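You operate a simulated robot arm through the tools that you are given. There is no shell and no other tool. Be economical: measure what you need, move in short steps, check, and stop when the job is done.

You are at the controls of a simulated robot arm. One attempt, no reset.

JOB
Stop the mixer, shut its outlet and switch it off.
Fine: black button first; then purple lever down, red knob pushed in, red switch off, blue valve shut, white switch off.

The check looks at the end state, three seconds after you hand in, the way a careful person would. Anything else that was tipped, shoved, dropped, spilled or broken makes it a failure.

ROBOT AND FRAMES
A 7-joint arm with a two-finger parallel gripper, fixed in place. Base frame: the origin is at the foot of the arm, x ahead of it, y to its left, z up. Units: m, rad, N and s.
With the tool pointing down near the work surface it reaches from about 0.1 to 0.72 m from the base axis. Its first joint turns from -2.007 to 2.007 rad. Payload 3.91 kg.
Tool frame: the origin (TCP) lies between the finger pads and is the grasp point; the fingertips stand 0.03 m ahead of it; z points along the fingers, y is the line along which they close. Largest opening 0.11 m; finger width 0.02, thickness 0.01; the body of the gripper, 0.048 by 0.112 m, starts 0.055 m behind the TCP.
Orientation is told as [roll, pitch, yaw] about the base's x, y, z axes, in that order, counted from this pose: with the fingers straight down and closing along the base's y, the tool's x points along the base's -x, its y along +y and its z along -z.

CONTROLS
- The arm moves only by the tool jog_arm. Its argument "increments" is a list of rows, each a list of 3 entries, a list of its own where there are three numbers: the shift along the tool's x, y, z in units of 500 mm (1.0 is 500 mm), then the turn, a rotation vector about the tool's x, y, z in units of 90 degrees (1.0 is 90 degrees), then the opening, from 0 (shut) to 1 (fully open). In form: [[[dx, dy, dz], [wx, wy, wz], gripper], ...]. A call has 1 to 12 rows; each row is the pose to reach, as a shift and turn from the pose commanded when the call began, along the tool's axes at that moment. A call with a number of a shift or a turn outside -1 to 1 is refused whole. Rows are played at 5 a second. More than 0.05 m and 0.15 rad between two rows, or a gripper value outside its range, and nothing of the call is played. A pose out of reach is approached as far as the arm can. The call stops where the force on the tool passes 90 N (or 10 N more than at its start, if that is more) or the arm is blocked; 0.2 s more then pass. The fingers move at their own pace (about 0.153 m/s each) and stop on an object; they squeeze with about 43 N. The grip force told is the motor's: it shows also when the fingers shut on nothing. Time passes only in rows, and 0.2 s behind the last, so rows that repeat a pose let the fingers close. It gives the time, the measured TCP pose, the force on the tool (base axes), the opening and the grip force at its end, in the units of the frame above (readings bear some noise), with the torque about the TCP (base axes, N m) and any sound that the robot's microphone picked up.
- Cameras (640 x 400 px; columns grow to the right, rows downward): "scene" is fixed at [0.2207, -0.6499, 1.8094]; the picture's right is [0.90, -0.44, 0.00], its down [-0.21, -0.42, -0.88] and it looks along [0.39, 0.79, -0.47] (base axes); focal length 320 px, centre (320, 200). "wrist" rides on the gripper at [0.072, 0.017, -0.103] in the tool frame; the picture's right is [-0.23, 0.97, 0.00], its down [-0.76, -0.18, -0.62] and it looks along [-0.61, -0.14, 0.78] (tool axes); focal length 222 px, centre (320, 200).
- get_image(camera): a new picture of that camera. No time passes.
- raise_lower(by): slides the trunk up (or, below 0, down) by that many m; the arm rides with it, the base frame stays. It gives what a move gives, with no picture.
- probe_pixels(camera, pixels): for up to 12 pixels [column, row] of the newest picture of that camera ("zoom" is the newest enlarged one), the place [x, y, z] in the base frame of the surface seen there, good to about 0.002 m. No time passes.
- close_up(camera, box): a new picture of the part [left, top, right, bottom] of that camera's present view, enlarged. No time passes.
- hand_in(): hands the job in; it is judged then, once.

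Go step by step. Measure first, check grasps and placings, and put right what went wrong. The budget is 80 turns and 46 pictures, counting those below and the enlarged ones. Unless the task says otherwise, let go and move clear before handing in, and close with one line.

The tools are called as a command line: name --argument value ..., lists and objects as JSON in quotes. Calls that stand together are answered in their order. jog_arm: Moves the arm, as the interface text tells. Its arguments: {"type":"object","properties":{"increments":{"type":"array","items":{"type":"array"}}},"required":["increments"]} The other tools are called the same way: raise_lower (by) slides the trunk up or down; get_image (camera) takes a picture; probe_pixels (camera, pixels) gives the place of the surface under pixels of a picture; close_up (camera, box) takes an enlarged picture of a part of a camera's view; hand_in () hands the job in.

At the start:

```text
clock: 0.0
eef_pos: [0.4645, 0.1203, 1.5205]
tcp_rot: [0.0, -0.002, 0.0]
wrist_force: [-0.2, -0.2, -0.2]
moment: [0.01, 0.02, 0.03]
grip_width: 0.1098
gripper_force: 0.1
trunk travel left (down, up): [-0.875, 0.115]
```

scene: 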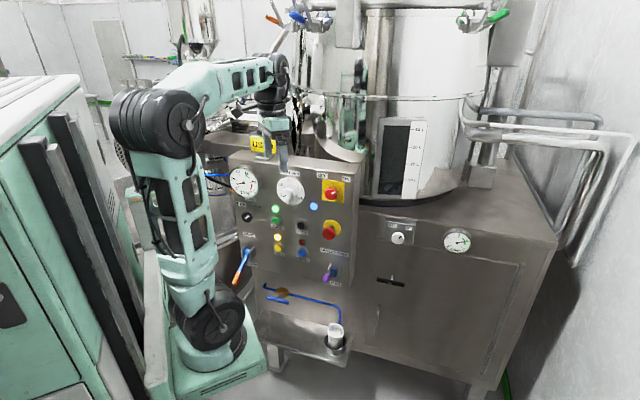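
wrist: 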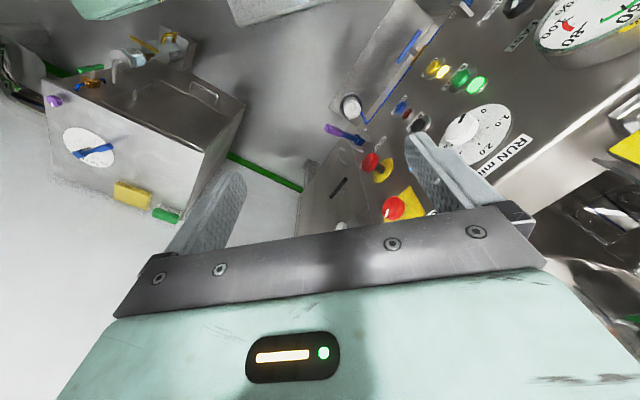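

The panel sits around scene pixels (230-360, 150-290). I'll enlarge it to identify the controls.

close_up --camera "scene" --box '[220, 140, 380, 240]'

close_up --camera "scene" --box '[220, 220, 420, 345]'

```text
4.00 times, centred on (300, 190) of scene
```

zoom: 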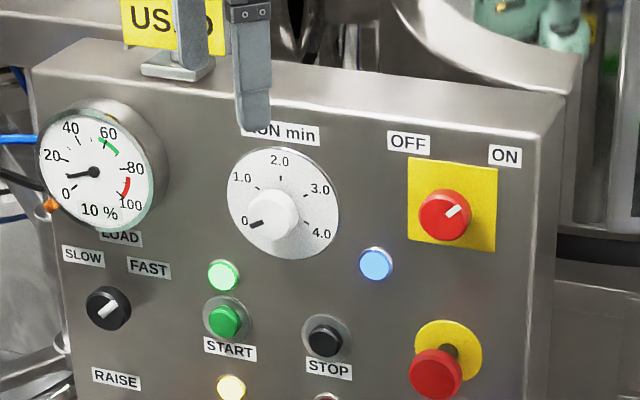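

```text
3.20 times, centred on (320, 282) of scene
```

zoom: 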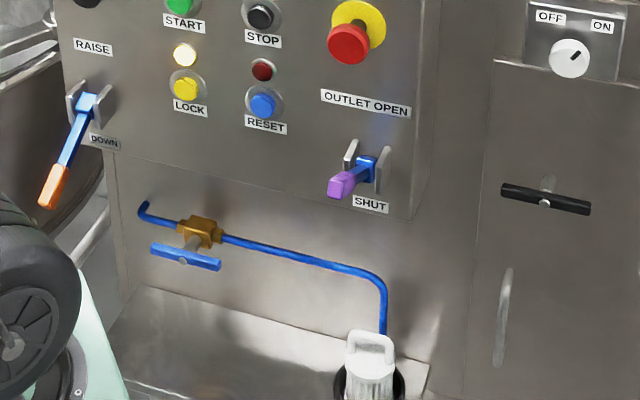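

The black STOP button, red mushroom, purple lever (sticking out), blue valve (handle along its pipe) and white switch are all seen in the second zoom. I'll probe them.

probe_pixels --camera "zoom" --pixels '[[260, 16], [346, 44], [372, 22], [340, 187], [368, 165], [350, 160], [383, 180], [158, 251], [215, 265], [196, 240], [570, 58], [250, 150]]'

probe_pixels --camera "zoom" --pixels '[[120, 140], [405, 200], [195, 285], [187, 259], [575, 56], [560, 75], [610, 70], [370, 340], [355, 105], [150, 222], [260, 230], [330, 195]]'

probe_pixels --camera "scene" --pixels '[[331, 194], [338, 183], [301, 225], [329, 231], [277, 221], [290, 191], [314, 206], [398, 238], [240, 184]]'

```text
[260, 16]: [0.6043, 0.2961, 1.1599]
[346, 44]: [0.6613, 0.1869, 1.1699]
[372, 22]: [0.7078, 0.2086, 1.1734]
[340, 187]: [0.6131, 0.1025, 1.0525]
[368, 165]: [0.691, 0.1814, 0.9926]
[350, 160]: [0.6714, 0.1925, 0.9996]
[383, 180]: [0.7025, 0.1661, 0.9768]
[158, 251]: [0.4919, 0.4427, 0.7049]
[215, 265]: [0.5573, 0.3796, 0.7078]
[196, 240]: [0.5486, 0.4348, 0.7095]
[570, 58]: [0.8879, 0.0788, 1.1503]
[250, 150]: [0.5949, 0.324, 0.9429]
```

```text
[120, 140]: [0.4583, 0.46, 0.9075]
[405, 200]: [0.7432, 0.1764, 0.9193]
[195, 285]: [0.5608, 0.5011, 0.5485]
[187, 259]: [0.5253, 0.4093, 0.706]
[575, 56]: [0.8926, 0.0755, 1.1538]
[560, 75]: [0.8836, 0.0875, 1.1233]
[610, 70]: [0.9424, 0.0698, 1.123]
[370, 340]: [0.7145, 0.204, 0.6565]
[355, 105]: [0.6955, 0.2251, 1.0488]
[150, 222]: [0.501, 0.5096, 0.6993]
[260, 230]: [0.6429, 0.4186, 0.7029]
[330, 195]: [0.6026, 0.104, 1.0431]
```

```text
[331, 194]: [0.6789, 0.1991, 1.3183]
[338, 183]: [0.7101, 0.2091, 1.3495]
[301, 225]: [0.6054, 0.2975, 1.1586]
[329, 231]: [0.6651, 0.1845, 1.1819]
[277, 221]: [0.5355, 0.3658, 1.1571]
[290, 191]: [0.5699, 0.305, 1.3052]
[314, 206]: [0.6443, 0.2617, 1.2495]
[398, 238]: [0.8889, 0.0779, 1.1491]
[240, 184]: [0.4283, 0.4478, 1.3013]
```

The panel is a vertical plane x+y≈0.919 facing the base (normal at 45°). The black STOP is at (0.604,0.296,1.159). First I pitch the tool to horizontal in place, fingers shut.

jog_arm --increments '[[[0, 0, 0], [0, -0.0834, 0], 0], [[0, 0, 0], [0, -0.1667, 0], 0], [[0, 0, 0], [0, -0.25, 0], 0], [[0, 0, 0], [0, -0.3333, 0], 0], [[0, 0, 0], [0, -0.4167, 0], 0], [[0, 0, 0], [0, -0.5, 0], 0], [[0, 0, 0], [0, -0.5833, 0], 0], [[0, 0, 0], [0, -0.6667, 0], 0], [[0, 0, 0], [0, -0.75, 0], 0], [[0, 0, 0], [0, -0.8333, 0], 0], [[0, 0, 0], [0, -0.9167, 0], 0], [[0, 0, 0], [0, -1, 0], 0]]'

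```text
clock: 2.6
eef_pos: [0.4612, 0.123, 1.5203]
tcp_rot: [-1.86, -1.565, 1.866]
wrist_force: [-0.6, -0.3, 0.0]
moment: [-0.02, 0.0, -0.01]
grip_width: 0.0001
gripper_force: 37.4
out of reach, approached as far as the arm can: row 7, 8, 9
trunk travel left (down, up): [-0.875, 0.115]
```

Tool is horizontal now. Next, yaw 45° to face the panel.

jog_arm --increments '[[[0, 0, 0], [-0.0834, 0, 0], 0], [[0, 0, 0], [-0.1667, 0, 0], 0], [[0, 0, 0], [-0.25, 0, 0], 0], [[0, 0, 0], [-0.3333, 0, 0], 0], [[0, 0, 0], [-0.4167, 0, 0], 0], [[0, 0, 0], [-0.5, 0, 0], 0], [[0, 0, 0], [-0.5, 0, 0], 0]]'

get_image --camera "scene"

```text
clock: 4.2
eef_pos: [0.4936, 0.1898, 1.4921]
tcp_rot: [1.263, -1.571, -0.481]
wrist_force: [0.4, 0.1, 0.4]
moment: [0.01, 0.02, 0.01]
grip_width: 0.0
gripper_force: 37.5
out of reach, approached as far as the arm can: row 1, 2, 3, 4, 5, 6, 7
trunk travel left (down, up): [-0.875, 0.115]
```

```text
41 pictures are left
```

scene: 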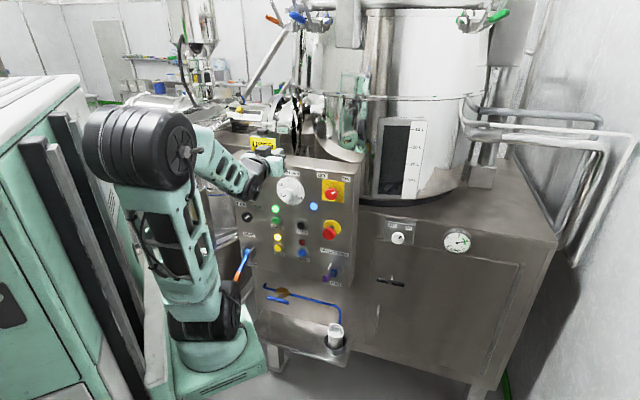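

Orientation is right (yaw 45°), TCP at d≈0.483 along the normal, u≈0.215, nearly STOP's u (0.218). Before lowering the trunk I check the positions of the arm base and the orange lever (240,275).

probe_pixels --camera "scene" --pixels '[[237, 281], [243, 262], [220, 350], [195, 320], [238, 310], [260, 370], [225, 385], [335, 335], [280, 340], [255, 190], [215, 310], [200, 230]]'

```text
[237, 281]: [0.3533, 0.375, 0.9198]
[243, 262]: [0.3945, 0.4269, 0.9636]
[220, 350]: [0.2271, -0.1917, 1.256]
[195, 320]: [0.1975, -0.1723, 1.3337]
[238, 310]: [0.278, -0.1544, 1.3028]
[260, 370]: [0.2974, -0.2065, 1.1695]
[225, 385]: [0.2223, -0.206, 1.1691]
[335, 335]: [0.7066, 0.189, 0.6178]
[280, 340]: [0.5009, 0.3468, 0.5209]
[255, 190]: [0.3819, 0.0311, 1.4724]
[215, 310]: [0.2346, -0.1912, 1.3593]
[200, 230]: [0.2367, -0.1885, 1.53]
```

The arm base (around 0.24,-0.17, z≈1.2) is well clear of the panel, so lowering is safe. I lower the trunk 0.333 m to bring the fingers to STOP's height.

raise_lower --by -0.333

get_image --camera "wrist"

get_image --camera "scene"

```text
clock: 7.5
eef_pos: [0.4921, 0.191, 1.1601]
tcp_rot: [3.045, -1.572, -2.261]
wrist_force: [0.3, -0.3, 0.3]
moment: [0.03, 0.02, 0.0]
grip_width: 0.0
gripper_force: 37.5
trunk travel left (down, up): [-0.542, 0.448]
```

```text
40 pictures are left
```

wrist: 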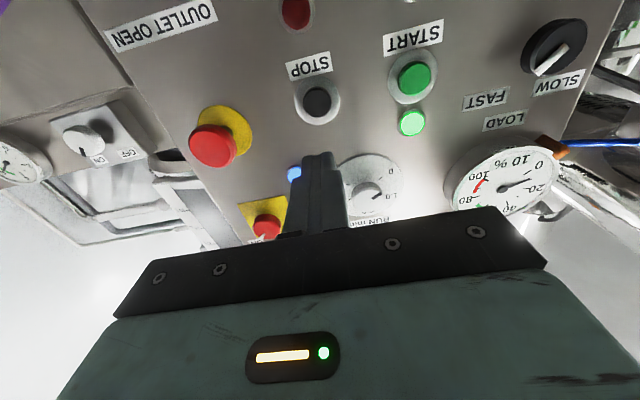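

```text
39 pictures are left
```

scene: 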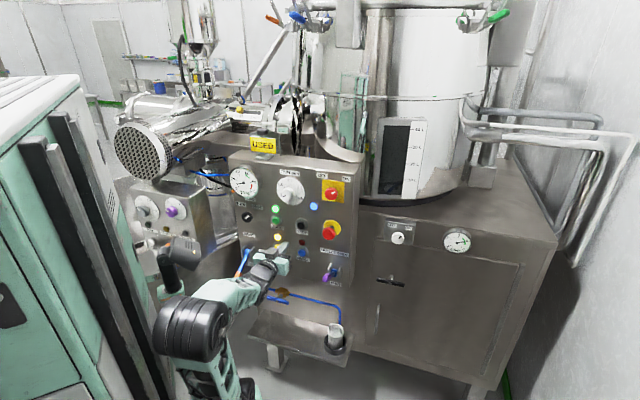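

The wrist view shows STOP at (318,101), the mushroom at (212,147) and the switch at (266,226). I probe them for precise targets.

probe_pixels --camera "wrist" --pixels '[[318, 101], [318, 117], [212, 147], [245, 125], [266, 226], [275, 235], [85, 140], [100, 148], [297, 175], [150, 90], [333, 100], [120, 130]]'

```text
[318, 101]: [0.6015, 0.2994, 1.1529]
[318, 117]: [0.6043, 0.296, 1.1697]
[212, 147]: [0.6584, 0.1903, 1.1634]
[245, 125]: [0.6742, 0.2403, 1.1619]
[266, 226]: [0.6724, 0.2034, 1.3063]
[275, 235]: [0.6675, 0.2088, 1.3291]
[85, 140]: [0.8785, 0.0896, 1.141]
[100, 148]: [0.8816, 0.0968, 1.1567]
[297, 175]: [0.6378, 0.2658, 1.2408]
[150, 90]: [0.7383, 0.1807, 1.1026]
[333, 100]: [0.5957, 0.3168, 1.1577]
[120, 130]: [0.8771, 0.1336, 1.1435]
```

STOP's face centre is u≈0.215, d≈0.637, z≈1.157; my fingertips are at d≈0.513. I advance 0.1 m first and check.

jog_arm --increments '[[[0.004, -0.004, 0.06], [0, 0, 0], 0], [[0.004, -0.004, 0.12], [0, 0, 0], 0], [[0.004, -0.004, 0.17], [0, 0, 0], 0], [[0.004, -0.004, 0.2], [0, 0, 0], 0]]'

close_up --camera "wrist" --box '[200, 60, 440, 210]'

```text
clock: 8.5
eef_pos: [0.5532, 0.2598, 1.1652]
tcp_rot: [-0.018, -1.569, 0.796]
wrist_force: [0.1, -0.1, 0.2]
moment: [0.0, -0.01, 0.01]
grip_width: 0.0
gripper_force: 37.9
out of reach, approached as far as the arm can: row 3, 4
trunk travel left (down, up): [-0.542, 0.448]
```

```text
2.67 times, centred on (320, 135) of wrist
```

zoom: 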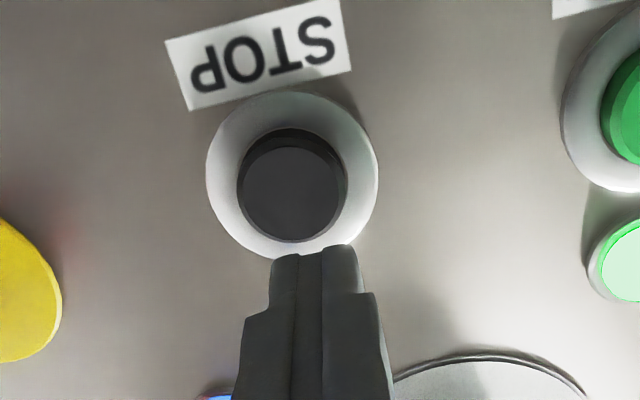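

It came up short (TCP d≈0.575, 8 mm high), the arm hitting some limit in this configuration. I back off, and raise the trunk 0.2 m so that the arm works lower relative to its shoulder.

jog_arm --increments '[[[0, 0, -0.09], [0, 0, 0], 0], [[0, 0, -0.15], [0, 0, 0], 0]]'

raise_lower --by 0.2

jog_arm --increments '[[[0.09, 0, 0], [0, 0, 0], 0], [[0.18, 0, 0], [0, 0, 0], 0], [[0.27, 0, 0], [0, 0, 0], 0], [[0.36, 0, 0], [0, 0, 0], 0], [[0.4, 0, 0], [0, 0, 0], 0]]'

get_image --camera "scene"

```text
clock: 9.1
eef_pos: [0.5002, 0.2077, 1.1631]
tcp_rot: [-0.124, -1.572, 0.907]
wrist_force: [0.2, 0.6, 0.0]
moment: [0.02, -0.04, 0.02]
grip_width: 0.0002
gripper_force: 37.9
trunk travel left (down, up): [-0.542, 0.448]
```

```text
clock: 11.2
eef_pos: [0.4992, 0.2069, 1.364]
tcp_rot: [3.024, -1.572, -2.242]
wrist_force: [0.7, -0.2, -0.8]
moment: [-0.03, 0.01, -0.04]
grip_width: 0.0001
gripper_force: 37.5
trunk travel left (down, up): [-0.742, 0.248]
```

```text
clock: 12.4
eef_pos: [0.5126, 0.2664, 1.1861]
tcp_rot: [0.756, -1.565, 0.013]
wrist_force: [3.5, -1.4, -1.6]
moment: [0.02, 0.0, 0.25]
grip_width: 0.0
gripper_force: 37.1
out of reach, approached as far as the arm can: row 1, 2, 3, 4, 5
trunk travel left (down, up): [-0.742, 0.248]
```

```text
37 pictures are left
```

scene: 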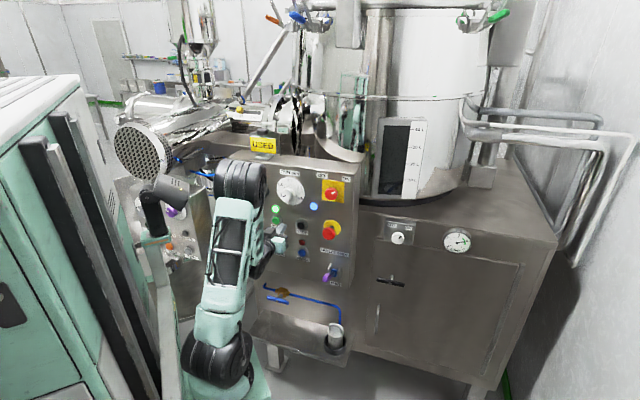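

The elbow now stands at (240,180), possibly close to the panel, and the wrist reads ~4 N. I probe how close things are.

probe_pixels --camera "scene" --pixels '[[240, 178], [262, 175], [250, 200], [225, 250], [215, 355], [275, 232], [263, 250], [262, 230], [246, 355], [230, 305]]'

close_up --camera "scene" --box '[170, 150, 330, 250]'

get_image --camera "wrist"

```text
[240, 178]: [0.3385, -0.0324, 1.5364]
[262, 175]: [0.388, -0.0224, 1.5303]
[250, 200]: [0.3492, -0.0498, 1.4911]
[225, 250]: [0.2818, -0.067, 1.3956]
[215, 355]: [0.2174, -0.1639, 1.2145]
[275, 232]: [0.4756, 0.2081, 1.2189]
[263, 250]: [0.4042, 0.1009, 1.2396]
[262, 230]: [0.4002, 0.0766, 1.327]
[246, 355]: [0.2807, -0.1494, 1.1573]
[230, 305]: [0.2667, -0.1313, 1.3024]
```

```text
4.00 times, centred on (250, 200) of scene
```

zoom: 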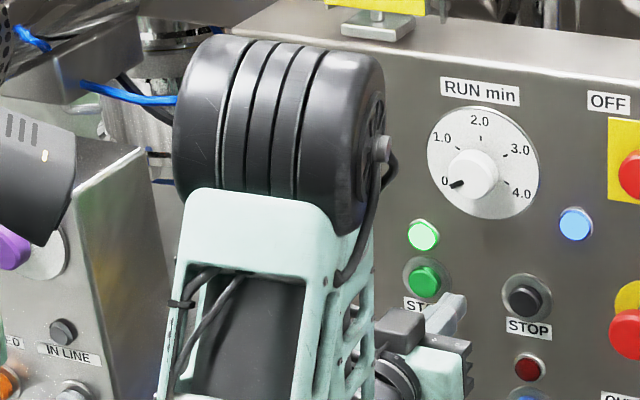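

```text
35 pictures are left
```

wrist: 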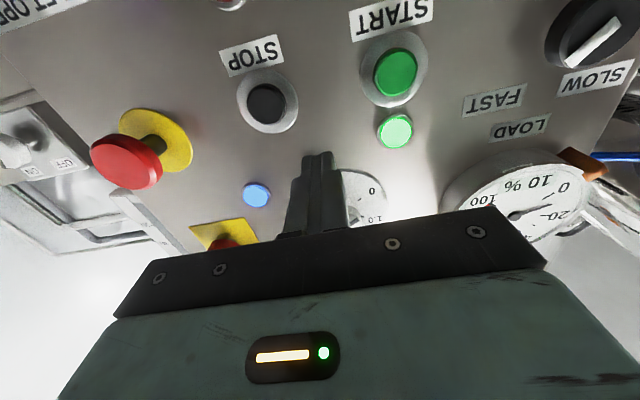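

The elbow is well clear (0.36,-0.03). This arm is too folded here, so a lower shoulder is better: I move the arm up and back, then lower the trunk further.

jog_arm --increments '[[[0, -0.03, -0.08], [0, 0, 0], 0], [[-0.09, -0.06, -0.08], [0, 0, 0], 0], [[-0.18, -0.08, -0.08], [0, 0, 0], 0], [[-0.27, -0.08, -0.08], [0, 0, 0], 0], [[-0.36, -0.08, -0.08], [0, 0, 0], 0], [[-0.45, -0.08, -0.08], [0, 0, 0], 0], [[-0.54, -0.08, -0.08], [0, 0, 0], 0]]'

get_image --camera "scene"

```text
clock: 14.0
eef_pos: [0.5046, 0.2048, 1.4547]
tcp_rot: [1.3, -1.571, -0.517]
wrist_force: [0.1, -0.1, -0.2]
moment: [0.01, -0.01, -0.02]
grip_width: 0.0
gripper_force: 37.9
out of reach, approached as far as the arm can: row 1, 2, 3, 4
trunk travel left (down, up): [-0.742, 0.248]
```

```text
34 pictures are left
```

scene: 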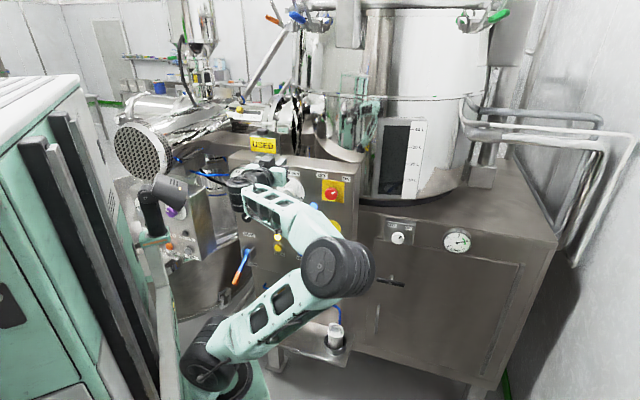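

The arm reached the pose but the elbow swung to the right (340,265). I check its clearance from the purple lever.

probe_pixels --camera "scene" --pixels '[[320, 270], [360, 265], [345, 240], [270, 325], [255, 190], [300, 215], [215, 365], [240, 190]]'

get_image --camera "wrist"

```text
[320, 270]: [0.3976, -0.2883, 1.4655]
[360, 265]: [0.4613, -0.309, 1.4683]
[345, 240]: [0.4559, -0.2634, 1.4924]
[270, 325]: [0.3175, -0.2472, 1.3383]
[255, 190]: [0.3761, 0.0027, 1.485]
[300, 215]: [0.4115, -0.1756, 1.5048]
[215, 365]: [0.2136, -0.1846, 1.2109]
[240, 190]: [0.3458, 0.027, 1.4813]
```

```text
33 pictures are left
```

wrist: 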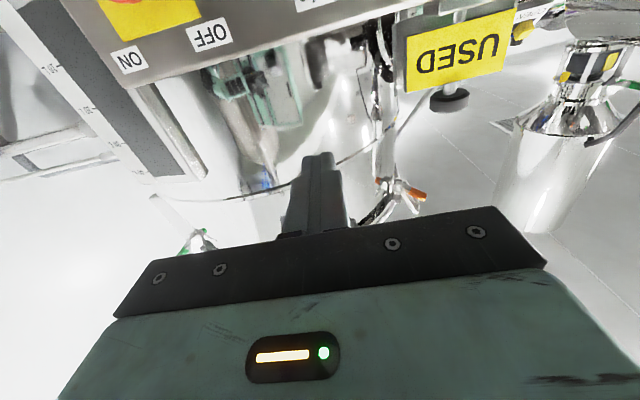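

The elbow is out at (0.45,-0.29), free of everything. I lower the trunk 0.297 m to STOP's height and step in 0.08 m.

raise_lower --by -0.297

jog_arm --increments '[[[0, 0, 0.06], [0, 0, 0], 0], [[0, 0, 0.12], [0, 0, 0], 0], [[0, 0, 0.16], [0, 0, 0], 0]]'

get_image --camera "wrist"

```text
clock: 17.0
eef_pos: [0.5044, 0.2049, 1.1566]
tcp_rot: [3.016, -1.57, -2.231]
wrist_force: [0.5, -0.8, -0.9]
moment: [0.02, 0.0, -0.01]
grip_width: 0.0001
gripper_force: 37.2
trunk travel left (down, up): [-0.445, 0.545]
```

```text
clock: 17.8
eef_pos: [0.5612, 0.2618, 1.1577]
tcp_rot: [-2.691, -1.569, -2.807]
wrist_force: [0.0, -0.6, 0.3]
moment: [0.0, 0.01, 0.0]
grip_width: 0.0001
gripper_force: 37.9
trunk travel left (down, up): [-0.445, 0.545]
```

```text
32 pictures are left
```

wrist: 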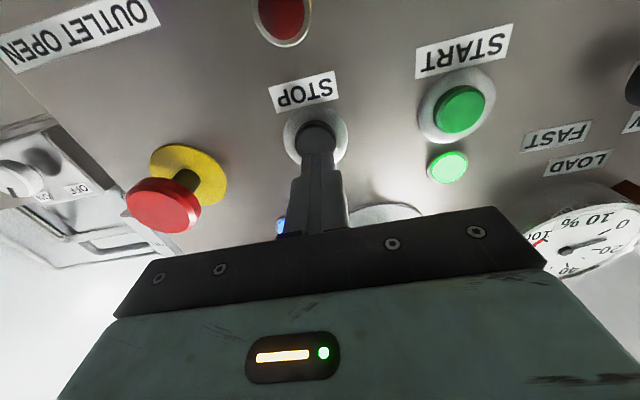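

Fingers line up with STOP at (316,135), tip about 25 mm off. I press in small steps, about 7 mm past contact.

jog_arm --increments '[[[0, -0.005, 0.03], [0, 0, 0], 0], [[0, -0.005, 0.046], [0, 0, 0], 0], [[0, -0.005, 0.054], [0, 0, 0], 0], [[0, -0.005, 0.06], [0, 0, 0], 0], [[0, -0.005, 0.065], [0, 0, 0], 0]]'

```text
clock: 19.0
eef_pos: [0.5837, 0.2807, 1.1568]
tcp_rot: [2.67, -1.571, -1.885]
wrist_force: [-10.3, -14.2, -4.5]
moment: [-0.09, 0.14, -0.07]
grip_width: 0.0
gripper_force: 37.9
trunk travel left (down, up): [-0.445, 0.545]
heard: click
```

Click heard with ~17 N: STOP pressed. I back off 60 mm and look whether the lights changed.

jog_arm --increments '[[[0, 0, -0.06], [0, 0, 0], 0], [[0, 0, -0.13], [0, 0, 0], 0], [[0, 0, -0.2], [0, 0, 0], 0]]'

close_up --camera "scene" --box '[220, 140, 460, 290]'

```text
clock: 19.8
eef_pos: [0.5132, 0.2124, 1.1586]
tcp_rot: [1.731, -1.57, -0.945]
wrist_force: [0.2, 0.1, -0.3]
moment: [-0.02, -0.03, -0.01]
grip_width: 0.0002
gripper_force: 37.3
trunk travel left (down, up): [-0.445, 0.545]
```

```text
2.67 times, centred on (340, 215) of scene
```

zoom: 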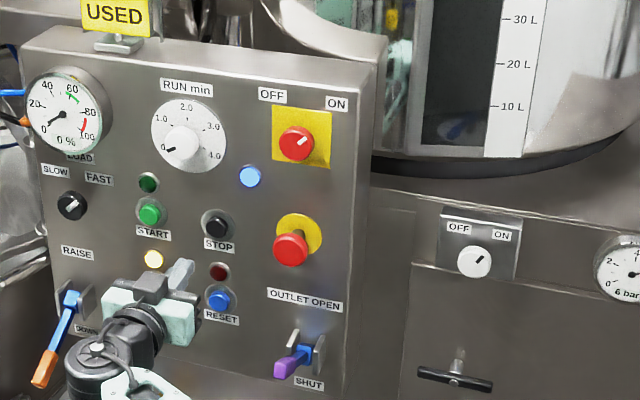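

Green run lamp is out and LOAD reads 0: the mixer has stopped. Next the purple lever; I probe its grip and pivot.

close_up --camera "scene" --box '[310, 255, 358, 285]'

```text
13.33 times, centred on (334, 270) of scene
```

zoom: 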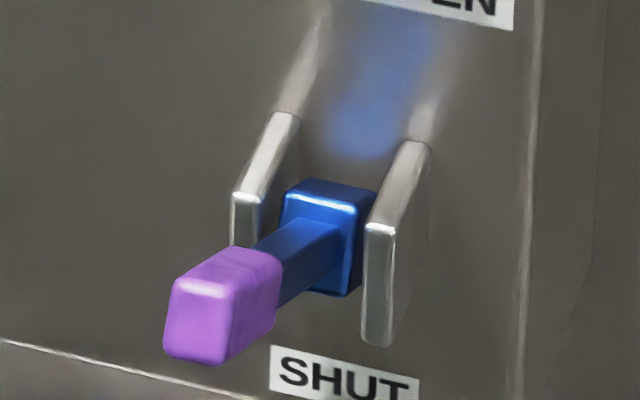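

probe_pixels --camera "zoom" --pixels '[[200, 325], [200, 290], [235, 255], [262, 255], [300, 240], [335, 192], [345, 270], [270, 310], [205, 350], [265, 180], [385, 200], [380, 290]]'

```text
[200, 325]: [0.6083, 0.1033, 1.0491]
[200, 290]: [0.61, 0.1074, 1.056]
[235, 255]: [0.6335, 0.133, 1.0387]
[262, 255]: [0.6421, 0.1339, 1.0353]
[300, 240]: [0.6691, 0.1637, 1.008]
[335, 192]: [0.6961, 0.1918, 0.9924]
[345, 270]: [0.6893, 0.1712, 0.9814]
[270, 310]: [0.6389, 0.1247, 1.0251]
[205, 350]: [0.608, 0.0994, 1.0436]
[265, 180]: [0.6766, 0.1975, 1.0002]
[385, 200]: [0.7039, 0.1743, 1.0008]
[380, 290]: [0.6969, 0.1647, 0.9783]
```

Lever: grip end at d≈0.505, z≈1.05, u≈0.357; pivot near d≈0.63, z≈0.98 (about 28° up). I move the shut fingers above it: u 0.357, tip d≈0.55, z 1.10.

jog_arm --increments '[[[0, -0.09, 0], [0, 0, 0], 0], [[0, -0.18, 0], [0, 0, 0], 0], [[0.04, -0.27, 0], [0, 0, 0], 0], [[0.1, -0.288, 0.02], [0, 0, 0], 0], [[0.116, -0.288, 0.02], [0, 0, 0], 0]]'

get_image --camera "scene"

get_image --camera "wrist"

```text
clock: 21.0
eef_pos: [0.6244, 0.1179, 1.099]
tcp_rot: [-2.582, -1.572, -2.916]
wrist_force: [0.1, 0.3, -0.5]
moment: [-0.02, 0.01, -0.02]
grip_width: 0.0002
gripper_force: 37.7
trunk travel left (down, up): [-0.445, 0.545]
```

```text
29 pictures are left
```

scene: 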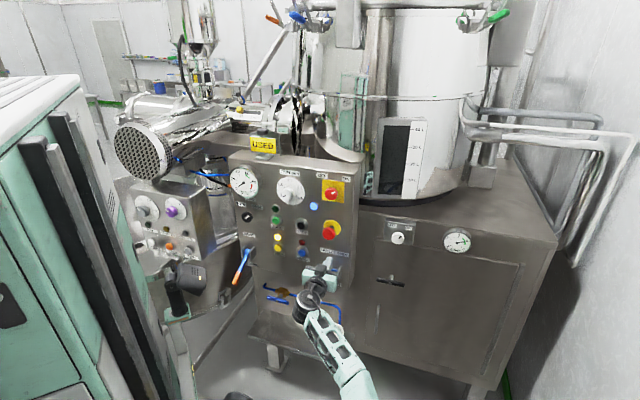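

```text
28 pictures are left
```

wrist: 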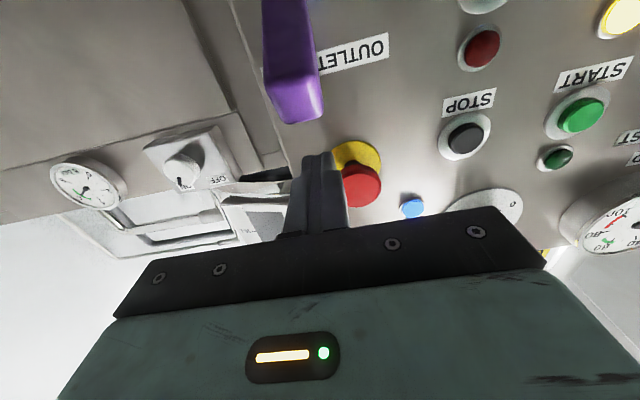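

Aligned above the lever (u 0.358). I push straight down with force monitoring.

jog_arm --increments '[[[0.05, 0, 0], [0, 0, 0], 0], [[0.09, 0, 0], [0, 0, 0], 0], [[0.13, 0, 0], [0, 0, 0], 0], [[0.17, 0, 0], [0, 0, 0], 0], [[0.21, 0, 0], [0, 0, 0], 0], [[0.24, 0, 0], [0, 0, 0], 0], [[0.27, 0, 0], [0, 0, 0], 0]]'

get_image --camera "wrist"

```text
clock: 22.6
eef_pos: [0.6253, 0.1163, 0.9642]
tcp_rot: [2.095, -1.57, -1.311]
wrist_force: [0.2, 0.6, 0.1]
moment: [-0.02, 0.02, 0.01]
grip_width: 0.0001
gripper_force: 37.8
trunk travel left (down, up): [-0.445, 0.545]
```

```text
27 pictures are left
```

wrist: 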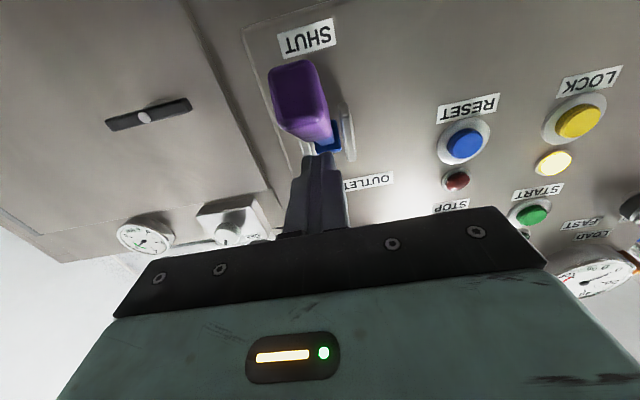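

The lever has dropped below the fingers with no residual force. I push a little more to make sure it's at the stop.

jog_arm --increments '[[[0.02, 0, 0], [0, 0, 0], 0], [[0.04, 0, 0], [0, 0, 0], 0], [[0.055, 0, 0], [0, 0, 0], 0], [[0.07, 0, 0], [0, 0, 0], 0]]'

get_image --camera "wrist"

```text
clock: 23.4
eef_pos: [0.6232, 0.1166, 0.9538]
tcp_rot: [-2.853, -1.521, -2.644]
wrist_force: [0.5, 8.5, 25.7]
moment: [0.53, -0.34, 0.06]
grip_width: 0.0
gripper_force: 37.6
trunk travel left (down, up): [-0.445, 0.545]
stopped in row 4: the force on the tool passed its limit at 97 N (the readings are from after the stop); the commanded pose is now the measured one
```

```text
26 pictures are left
```

wrist: 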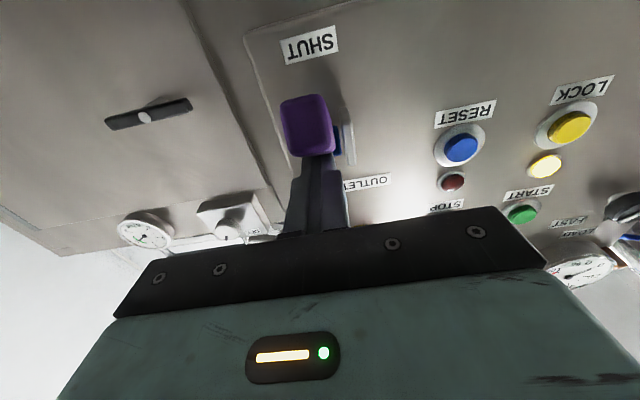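

Hard stop reached (97 N), lever fully down. Now I back off, level the tool, and go up in front of the red mushroom (u≈0.332, z≈1.168, face d≈0.60).

jog_arm --increments '[[[-0.02, 0, 0], [0, 0.032, 0], 0], [[-0.02, 0, -0.09], [0, 0.032, 0], 0], [[-0.1, 0.02, -0.09], [0, 0.032, 0], 0], [[-0.18, 0.05, -0.09], [0, 0.032, 0], 0], [[-0.26, 0.05, -0.09], [0, 0.032, 0], 0], [[-0.34, 0.05, -0.09], [0, 0.032, 0], 0], [[-0.42, 0.05, -0.05], [0, 0.032, 0], 0], [[-0.428, 0.05, 0], [0, 0.032, 0], 0]]'

get_image --camera "wrist"

close_up --camera "scene" --box '[250, 170, 410, 270]'

```text
clock: 25.2
eef_pos: [0.5999, 0.1295, 1.1638]
tcp_rot: [-0.597, -1.553, 1.38]
wrist_force: [-0.1, 0.2, 0.9]
moment: [0.0, 0.03, 0.03]
grip_width: 0.0001
gripper_force: 38.1
out of reach, approached as far as the arm can: row 2, 3
trunk travel left (down, up): [-0.445, 0.545]
```

```text
25 pictures are left
```

wrist: 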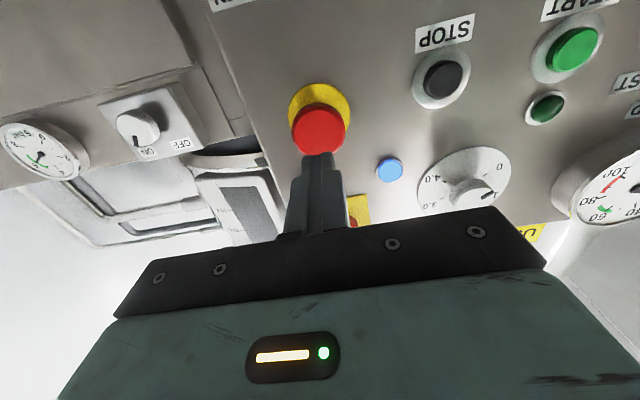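

```text
4.00 times, centred on (330, 220) of scene
```

zoom: 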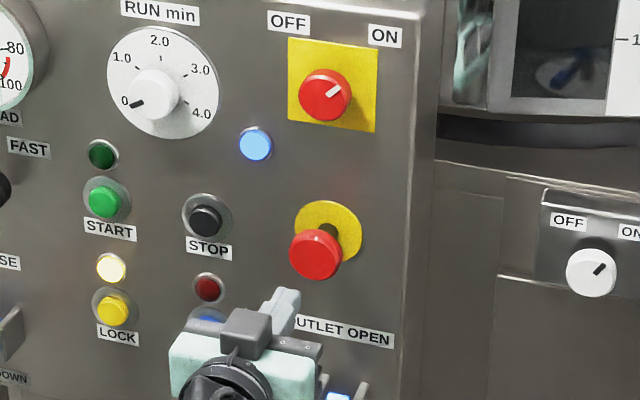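

Aligned with the mushroom (320,130), tip gap ≈54 mm. I push it in stepwise until it clicks or stops.

jog_arm --increments '[[[-0.008, 0, 0.06], [0, 0, 0], 0], [[-0.008, 0, 0.1], [0, 0, 0], 0], [[-0.008, 0, 0.114], [0, 0, 0], 0], [[-0.008, 0, 0.122], [0, 0, 0], 0], [[-0.008, 0, 0.13], [0, 0, 0], 0], [[-0.008, 0, 0.138], [0, 0, 0], 0]]'

```text
clock: 26.6
eef_pos: [0.6455, 0.1751, 1.167]
tcp_rot: [-0.668, -1.554, 1.45]
wrist_force: [-42.1, -44.1, -15.7]
moment: [-0.01, -0.13, -0.05]
grip_width: 0.0001
gripper_force: 37.8
trunk travel left (down, up): [-0.445, 0.545]
```

Tip at d≈0.610 with 63 N, no click yet. I push a bit further.

jog_arm --increments '[[[0, 0, 0.008], [0, 0, 0], 0], [[0, 0, 0.016], [0, 0, 0], 0], [[0, 0, 0.024], [0, 0, 0], 0], [[0, 0, 0.032], [0, 0, 0], 0]]'

```text
clock: 27.0
eef_pos: [0.6457, 0.1752, 1.1654]
tcp_rot: [-0.625, -1.553, 1.407]
wrist_force: [-50.3, -65.7, -14.9]
moment: [0.33, -0.11, -0.31]
grip_width: 0.0
gripper_force: 37.7
trunk travel left (down, up): [-0.445, 0.545]
stopped in row 1: the force on the tool passed its limit at 101 N (the readings are from after the stop); the commanded pose is now the measured one
```

It stopped against something hard at tip d≈0.610. I back off and check whether the mushroom latched in.

jog_arm --increments '[[[0, 0, -0.06], [0, 0, 0], 0], [[0, 0, -0.14], [0, 0, 0], 0]]'

close_up --camera "scene" --box '[250, 170, 410, 270]'

probe_pixels --camera "zoom" --pixels '[[318, 258], [330, 212], [323, 96], [315, 110], [326, 108], [340, 88], [345, 100], [300, 110]]'

```text
clock: 27.6
eef_pos: [0.5989, 0.1291, 1.1667]
tcp_rot: [-0.542, -1.549, 1.328]
wrist_force: [0.1, -1.0, 0.4]
moment: [0.01, 0.01, -0.03]
grip_width: 0.0
gripper_force: 37.7
trunk travel left (down, up): [-0.445, 0.545]
```

```text
4.00 times, centred on (330, 220) of scene
```

zoom: 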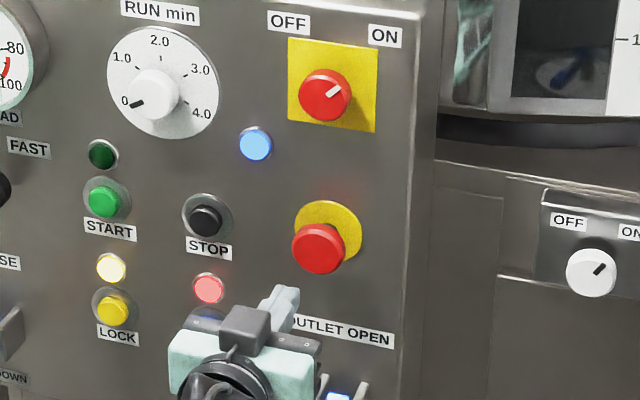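

```text
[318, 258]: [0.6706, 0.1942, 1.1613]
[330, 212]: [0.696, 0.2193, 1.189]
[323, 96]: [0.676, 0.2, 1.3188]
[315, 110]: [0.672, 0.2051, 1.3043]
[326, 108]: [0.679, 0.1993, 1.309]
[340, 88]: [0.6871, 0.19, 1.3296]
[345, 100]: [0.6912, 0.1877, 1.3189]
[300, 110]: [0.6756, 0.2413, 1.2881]
```

The knob is in and latched (red lamp lit). Next, the red switch: centre ~(0.677,0.199,1.318). I raise the trunk 0.15 m, open the fingers to ~75 mm and pre-roll +45°.

raise_lower --by 0.15

jog_arm --increments '[[[0, 0, -0.02], [0, 0.012, 0], 0.7], [[0, 0, -0.04], [0, 0.012, 0.08], 0.7], [[0, 0, -0.04], [0, 0.012, 0.16], 0.7], [[0, 0, -0.04], [0, 0.012, 0.24], 0.7], [[0, 0, -0.04], [0, 0.012, 0.32], 0.7], [[0, 0, -0.04], [0, 0.012, 0.4], 0.7], [[0, 0, -0.04], [0, 0.012, 0.46], 0.7], [[0, 0, -0.04], [0, 0.012, 0.5], 0.7]]'

get_image --camera "wrist"

```text
clock: 29.3
eef_pos: [0.5995, 0.1297, 1.3172]
tcp_rot: [-0.564, -1.55, 1.347]
wrist_force: [-0.7, 0.4, 0.4]
moment: [-0.02, 0.03, -0.01]
grip_width: 0.0
gripper_force: 38.1
trunk travel left (down, up): [-0.595, 0.395]
```

```text
clock: 31.1
eef_pos: [0.5843, 0.116, 1.3169]
tcp_rot: [1.521, -0.794, -0.743]
wrist_force: [-0.1, 0.1, 0.8]
moment: [-0.01, 0.02, -0.02]
grip_width: 0.0771
gripper_force: 0.1
trunk travel left (down, up): [-0.595, 0.395]
```

```text
22 pictures are left
```

wrist: 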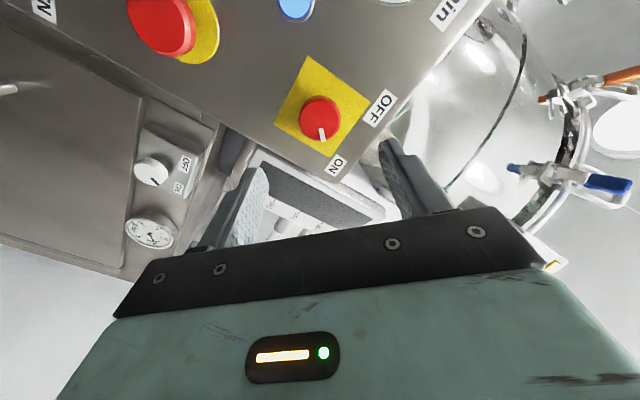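

The switch shows at (320,120). My tool tilts ~2° down, which I'll correct. I probe the knob for its centre.

probe_pixels --camera "wrist" --pixels '[[304, 115], [337, 120], [322, 103], [320, 118], [314, 132], [326, 132], [355, 95], [290, 130], [295, 90]]'

```text
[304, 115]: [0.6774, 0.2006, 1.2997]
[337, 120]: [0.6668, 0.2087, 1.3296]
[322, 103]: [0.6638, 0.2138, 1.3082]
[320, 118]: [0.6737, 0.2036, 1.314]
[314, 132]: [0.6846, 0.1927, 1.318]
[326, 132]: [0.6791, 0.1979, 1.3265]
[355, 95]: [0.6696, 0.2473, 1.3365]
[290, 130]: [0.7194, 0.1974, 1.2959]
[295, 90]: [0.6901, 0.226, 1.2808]
```

Knob centre ≈ u 0.337, z 1.318, face d≈0.62. I correct tilt and offset, and advance 50 mm.

jog_arm --increments '[[[-0.01, -0.006, 0.03], [-0.0158, -0.0158, 0], 0.7], [[-0.011, -0.006, 0.1], [-0.0158, -0.0158, 0], 0.7], [[-0.011, -0.006, 0.1], [-0.0158, -0.0158, 0], 0.7]]'

get_image --camera "wrist"

```text
clock: 31.9
eef_pos: [0.6261, 0.1464, 1.3165]
tcp_rot: [1.573, -0.796, -0.78]
wrist_force: [-0.1, 0.0, -1.0]
moment: [-0.01, 0.02, 0.0]
grip_width: 0.077
gripper_force: 0.2
trunk travel left (down, up): [-0.595, 0.395]
```

```text
21 pictures are left
```

wrist: 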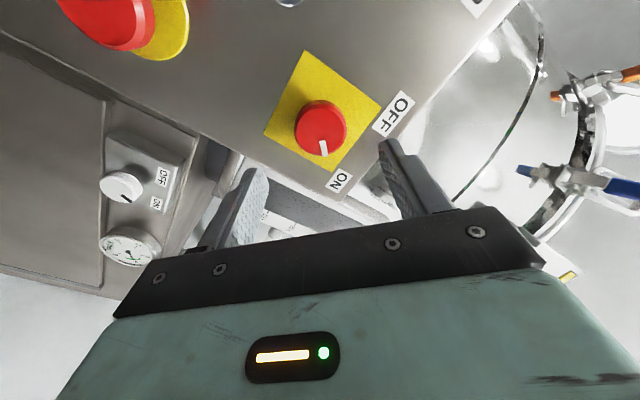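

Well centred (u 0.339, z 1.3165). I advance 64 mm and close on the knob.

jog_arm --increments '[[[0, 0, 0.06], [0, 0, 0], 0.7], [[0, 0, 0.11], [0, 0, 0], 0.7], [[0, 0, 0.128], [0, 0, 0], 0.7], [[0, 0, 0.128], [0, 0, 0], 0.3], [[0, 0, 0.128], [0, 0, 0], 0.3], [[0, 0, 0.128], [0, 0, 0], 0.3]]'

```text
clock: 33.3
eef_pos: [0.6686, 0.1915, 1.317]
tcp_rot: [1.573, -0.796, -0.778]
wrist_force: [1.0, 5.2, 2.9]
moment: [-0.1, 0.11, 0.28]
grip_width: 0.0437
gripper_force: 45.0
trunk travel left (down, up): [-0.595, 0.395]
```

Knob gripped (43.7 mm). I turn 90° counter-clockwise (seen from the front).

jog_arm --increments '[[[0, 0, 0], [0, 0, -0.085], 0.3], [[0, 0, 0], [0, 0, -0.17], 0.3], [[0, 0, 0], [0, 0, -0.255], 0.3], [[0, 0, 0], [0, 0, -0.34], 0.3], [[0, 0, 0], [0, 0, -0.425], 0.3], [[0, 0, 0], [0, 0, -0.51], 0.3], [[0, 0, 0], [0, 0, -0.595], 0.3], [[0, 0, 0], [0, 0, -0.68], 0.3], [[0, 0, 0], [0, 0, -0.765], 0.3], [[0, 0, 0], [0, 0, -0.85], 0.3], [[0, 0, 0], [0, 0, -0.93], 0.3], [[0, 0, 0], [0, 0, -1], 0.3]]'

get_image --camera "wrist"

```text
clock: 35.9
eef_pos: [0.6666, 0.195, 1.3163]
tcp_rot: [-1.57, -0.771, 2.367]
wrist_force: [-19.9, 21.7, -8.9]
moment: [-0.14, 0.59, -0.49]
grip_width: 0.0436
gripper_force: 44.8
trunk travel left (down, up): [-0.595, 0.395]
```

```text
20 pictures are left
```

wrist: 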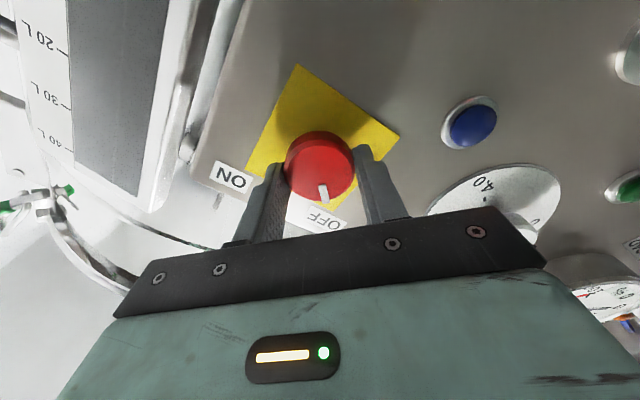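

The pointer now sits at OFF and the blue lamp is out. I release and back off.

jog_arm --increments '[[[0, 0, 0], [0, 0, 0], 0.7], [[0, 0, 0], [0, 0, 0], 0.7], [[0, 0, -0.06], [0, 0, 0], 0.7], [[0, 0, -0.13], [0, 0, 0], 0.7], [[0, 0, -0.22], [0, 0, 0], 0.7], [[0, 0, -0.26], [0, 0, 0], 0.7]]'

get_image --camera "scene"

```text
clock: 37.3
eef_pos: [0.5786, 0.0995, 1.3195]
tcp_rot: [-1.57, -0.774, 2.361]
wrist_force: [-0.5, 0.4, -0.7]
moment: [0.0, -0.04, -0.02]
grip_width: 0.0769
gripper_force: 0.0
trunk travel left (down, up): [-0.595, 0.395]
```

```text
19 pictures are left
```

scene: 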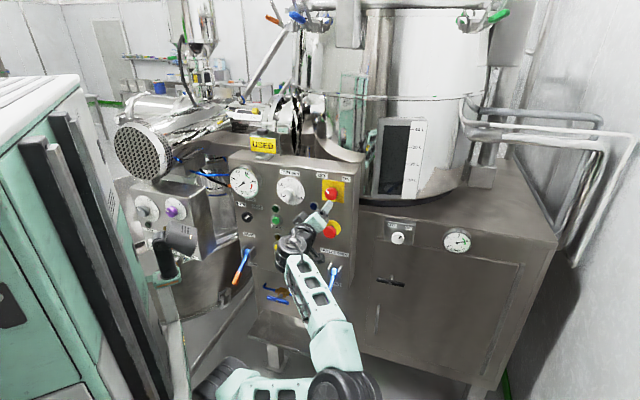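

All clear; lever down, red switch off. I now shift left to the valve's u≈0.082 and roll on to -90° so the fingers close vertically.

jog_arm --increments '[[[-0.06, 0.06, -0.02], [0, 0, -0.083], 0.7], [[-0.12, 0.12, -0.03], [0, 0, -0.167], 0.7], [[-0.18, 0.18, -0.03], [0, 0, -0.25], 0.7], [[-0.24, 0.24, -0.03], [0, 0, -0.333], 0.7], [[-0.3, 0.3, -0.03], [0, 0, -0.417], 0.7], [[-0.3634, 0.3634, -0.03], [0, 0, -0.5], 0.7], [[-0.3634, 0.3634, -0.03], [0, 0, -0.5], 0.7]]'

get_image --camera "scene"

```text
clock: 38.9
eef_pos: [0.3933, 0.2656, 1.3194]
tcp_rot: [-1.569, -0.003, 2.349]
wrist_force: [0.4, 0.3, -0.1]
moment: [-0.02, 0.0, 0.0]
grip_width: 0.077
gripper_force: 0.0
trunk travel left (down, up): [-0.595, 0.395]
```

```text
18 pictures are left
```

scene: 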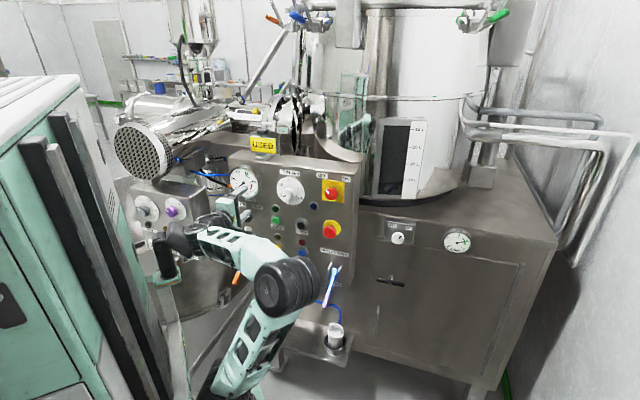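

The pose is reached. I check the wrist/forearm extents against the orange lever and the left box before lowering.

probe_pixels --camera "scene" --pixels '[[183, 238], [212, 222], [230, 240], [285, 285], [236, 205], [245, 220], [165, 250], [180, 212], [210, 375], [236, 278], [225, 222], [195, 250]]'

close_up --camera "scene" --box '[120, 170, 360, 320]'

```text
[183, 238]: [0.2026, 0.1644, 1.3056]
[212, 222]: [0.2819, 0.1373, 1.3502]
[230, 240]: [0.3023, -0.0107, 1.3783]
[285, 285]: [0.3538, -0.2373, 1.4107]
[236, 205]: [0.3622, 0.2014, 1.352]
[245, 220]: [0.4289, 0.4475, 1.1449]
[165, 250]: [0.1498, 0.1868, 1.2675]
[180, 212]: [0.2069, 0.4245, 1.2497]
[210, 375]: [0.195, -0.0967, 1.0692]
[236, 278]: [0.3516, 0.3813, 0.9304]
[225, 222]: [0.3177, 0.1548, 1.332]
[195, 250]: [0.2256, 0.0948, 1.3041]
```

```text
2.67 times, centred on (240, 245) of scene
```

zoom: 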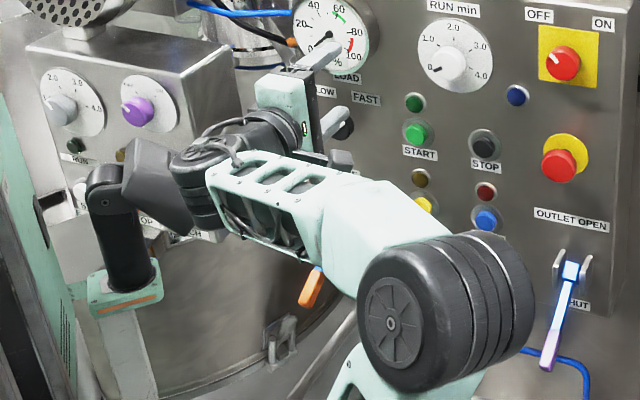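

The tool is free of the orange lever (d 0.518, u -0.02); the post near the wrist rides with the trunk. I lower the trunk by 0.594 m in two steps, checking.

raise_lower --by -0.3

raise_lower --by -0.294

get_image --camera "wrist"

get_image --camera "scene"

```text
clock: 41.9
eef_pos: [0.3904, 0.2671, 1.0205]
tcp_rot: [-1.573, -0.004, 2.355]
wrist_force: [-0.8, 0.1, -0.2]
moment: [-0.03, 0.03, 0.0]
grip_width: 0.0771
gripper_force: 0.1
trunk travel left (down, up): [-0.295, 0.695]
```

```text
clock: 44.9
eef_pos: [0.3879, 0.2684, 0.7273]
tcp_rot: [-1.575, -0.002, 2.357]
wrist_force: [-0.4, 0.2, -0.2]
moment: [0.05, 0.0, 0.02]
grip_width: 0.077
gripper_force: 0.1
trunk travel left (down, up): [-0.001, 0.989]
```

```text
16 pictures are left
```

wrist: 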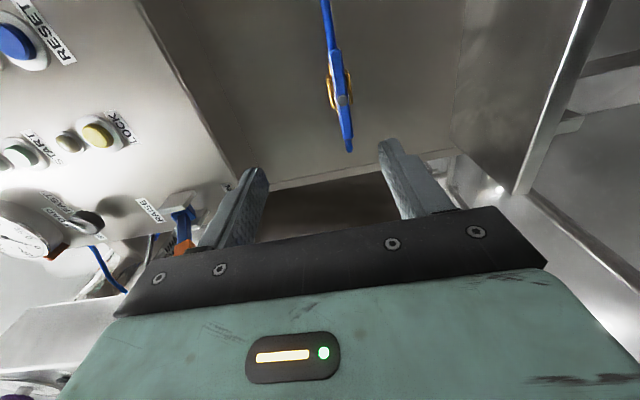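

```text
15 pictures are left
```

scene: 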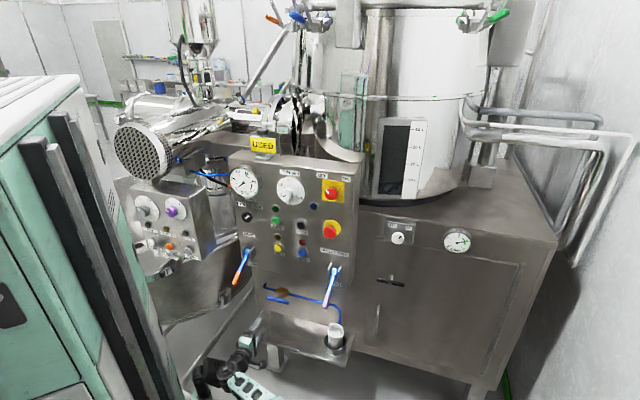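

The valve handle runs from about (333,60) to (349,150) in the wrist view with its hub at (343,100). I probe it.

close_up --camera "wrist" --box '[264, 20, 424, 120]'

probe_pixels --camera "wrist" --pixels '[[349, 148], [346, 125], [343, 100], [338, 78], [334, 60], [334, 88], [351, 88], [325, 20]]'

```text
4.00 times, centred on (344, 70) of wrist
```

zoom: 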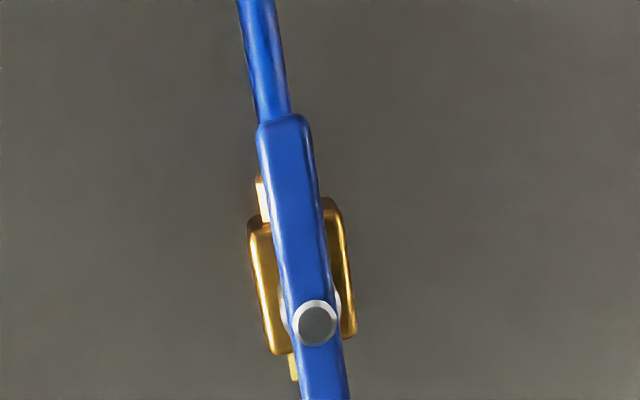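

```text
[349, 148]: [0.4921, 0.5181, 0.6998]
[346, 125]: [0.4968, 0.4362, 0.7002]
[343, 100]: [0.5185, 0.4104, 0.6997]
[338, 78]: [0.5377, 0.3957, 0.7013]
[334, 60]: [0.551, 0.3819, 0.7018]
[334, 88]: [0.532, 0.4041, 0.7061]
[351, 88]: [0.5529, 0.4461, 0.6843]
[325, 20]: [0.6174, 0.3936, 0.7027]
```

Hub at u≈0.0765, d≈0.657, z≈0.700; bar horizontal. I align and advance to 20 mm short of it.

jog_arm --increments '[[[-0.016, 0.054, 0], [0, 0, 0], 0.7], [[-0.016, 0.054, 0.08], [0, 0, 0], 0.7], [[-0.016, 0.054, 0.16], [0, 0, 0], 0.7], [[-0.016, 0.054, 0.23], [0, 0, 0], 0.7], [[-0.016, 0.054, 0.28], [0, 0, 0], 0.7]]'

get_image --camera "wrist"

```text
clock: 46.1
eef_pos: [0.4763, 0.3742, 0.6951]
tcp_rot: [-1.569, 0.012, 2.362]
wrist_force: [-0.3, 0.2, -0.8]
moment: [-0.01, 0.06, 0.0]
grip_width: 0.0769
gripper_force: 0.1
trunk travel left (down, up): [-0.001, 0.989]
```

```text
13 pictures are left
```

wrist: 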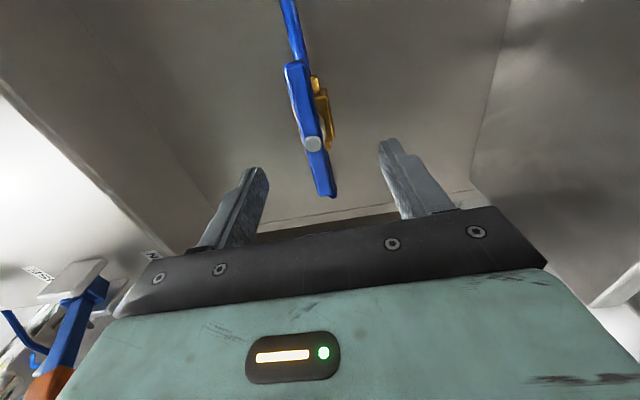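

Handle sits between the fingers. I advance 45 mm with small trims and close on the bar.

jog_arm --increments '[[[0.006, -0.01, 0.04], [0, 0, 0], 0.7], [[0.008, -0.01, 0.08], [0, 0, 0], 0.7], [[0.008, -0.01, 0.092], [0, 0, 0], 0.7], [[0.008, -0.01, 0.092], [0, 0, 0], 0], [[0.008, -0.01, 0.092], [0, 0, 0], 0], [[0.008, -0.01, 0.092], [0, 0, 0], 0], [[0.008, -0.01, 0.092], [0, 0, 0], 0]]'

get_image --camera "wrist"

```text
clock: 47.7
eef_pos: [0.5129, 0.4051, 0.6999]
tcp_rot: [-1.571, 0.011, 2.362]
wrist_force: [-1.1, -1.7, -16.2]
moment: [-0.3, 0.24, 0.16]
grip_width: 0.0197
gripper_force: 45.3
trunk travel left (down, up): [-0.001, 0.989]
```

```text
12 pictures are left
```

wrist: 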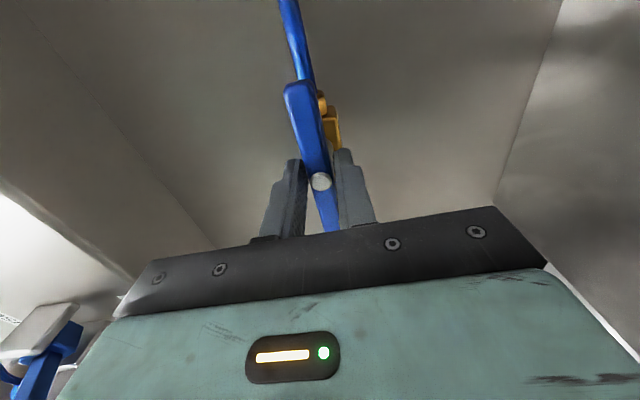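

Bar gripped (19.7 mm). I try a clockwise turn (seen from the front), 22° first, and read the torque.

jog_arm --increments '[[[0, 0.004, 0], [0, 0, 0.06], 0], [[0, 0.004, 0], [0, 0, 0.12], 0], [[0, 0.004, 0], [0, 0, 0.18], 0], [[0, 0.004, 0], [0, 0, 0.24], 0]]'

```text
clock: 48.7
eef_pos: [0.5125, 0.404, 0.699]
tcp_rot: [-1.574, -0.365, 2.362]
wrist_force: [2.8, -2.5, -5.5]
moment: [-0.11, 0.06, -0.49]
grip_width: 0.0196
gripper_force: 45.4
trunk travel left (down, up): [-0.001, 0.989]
```

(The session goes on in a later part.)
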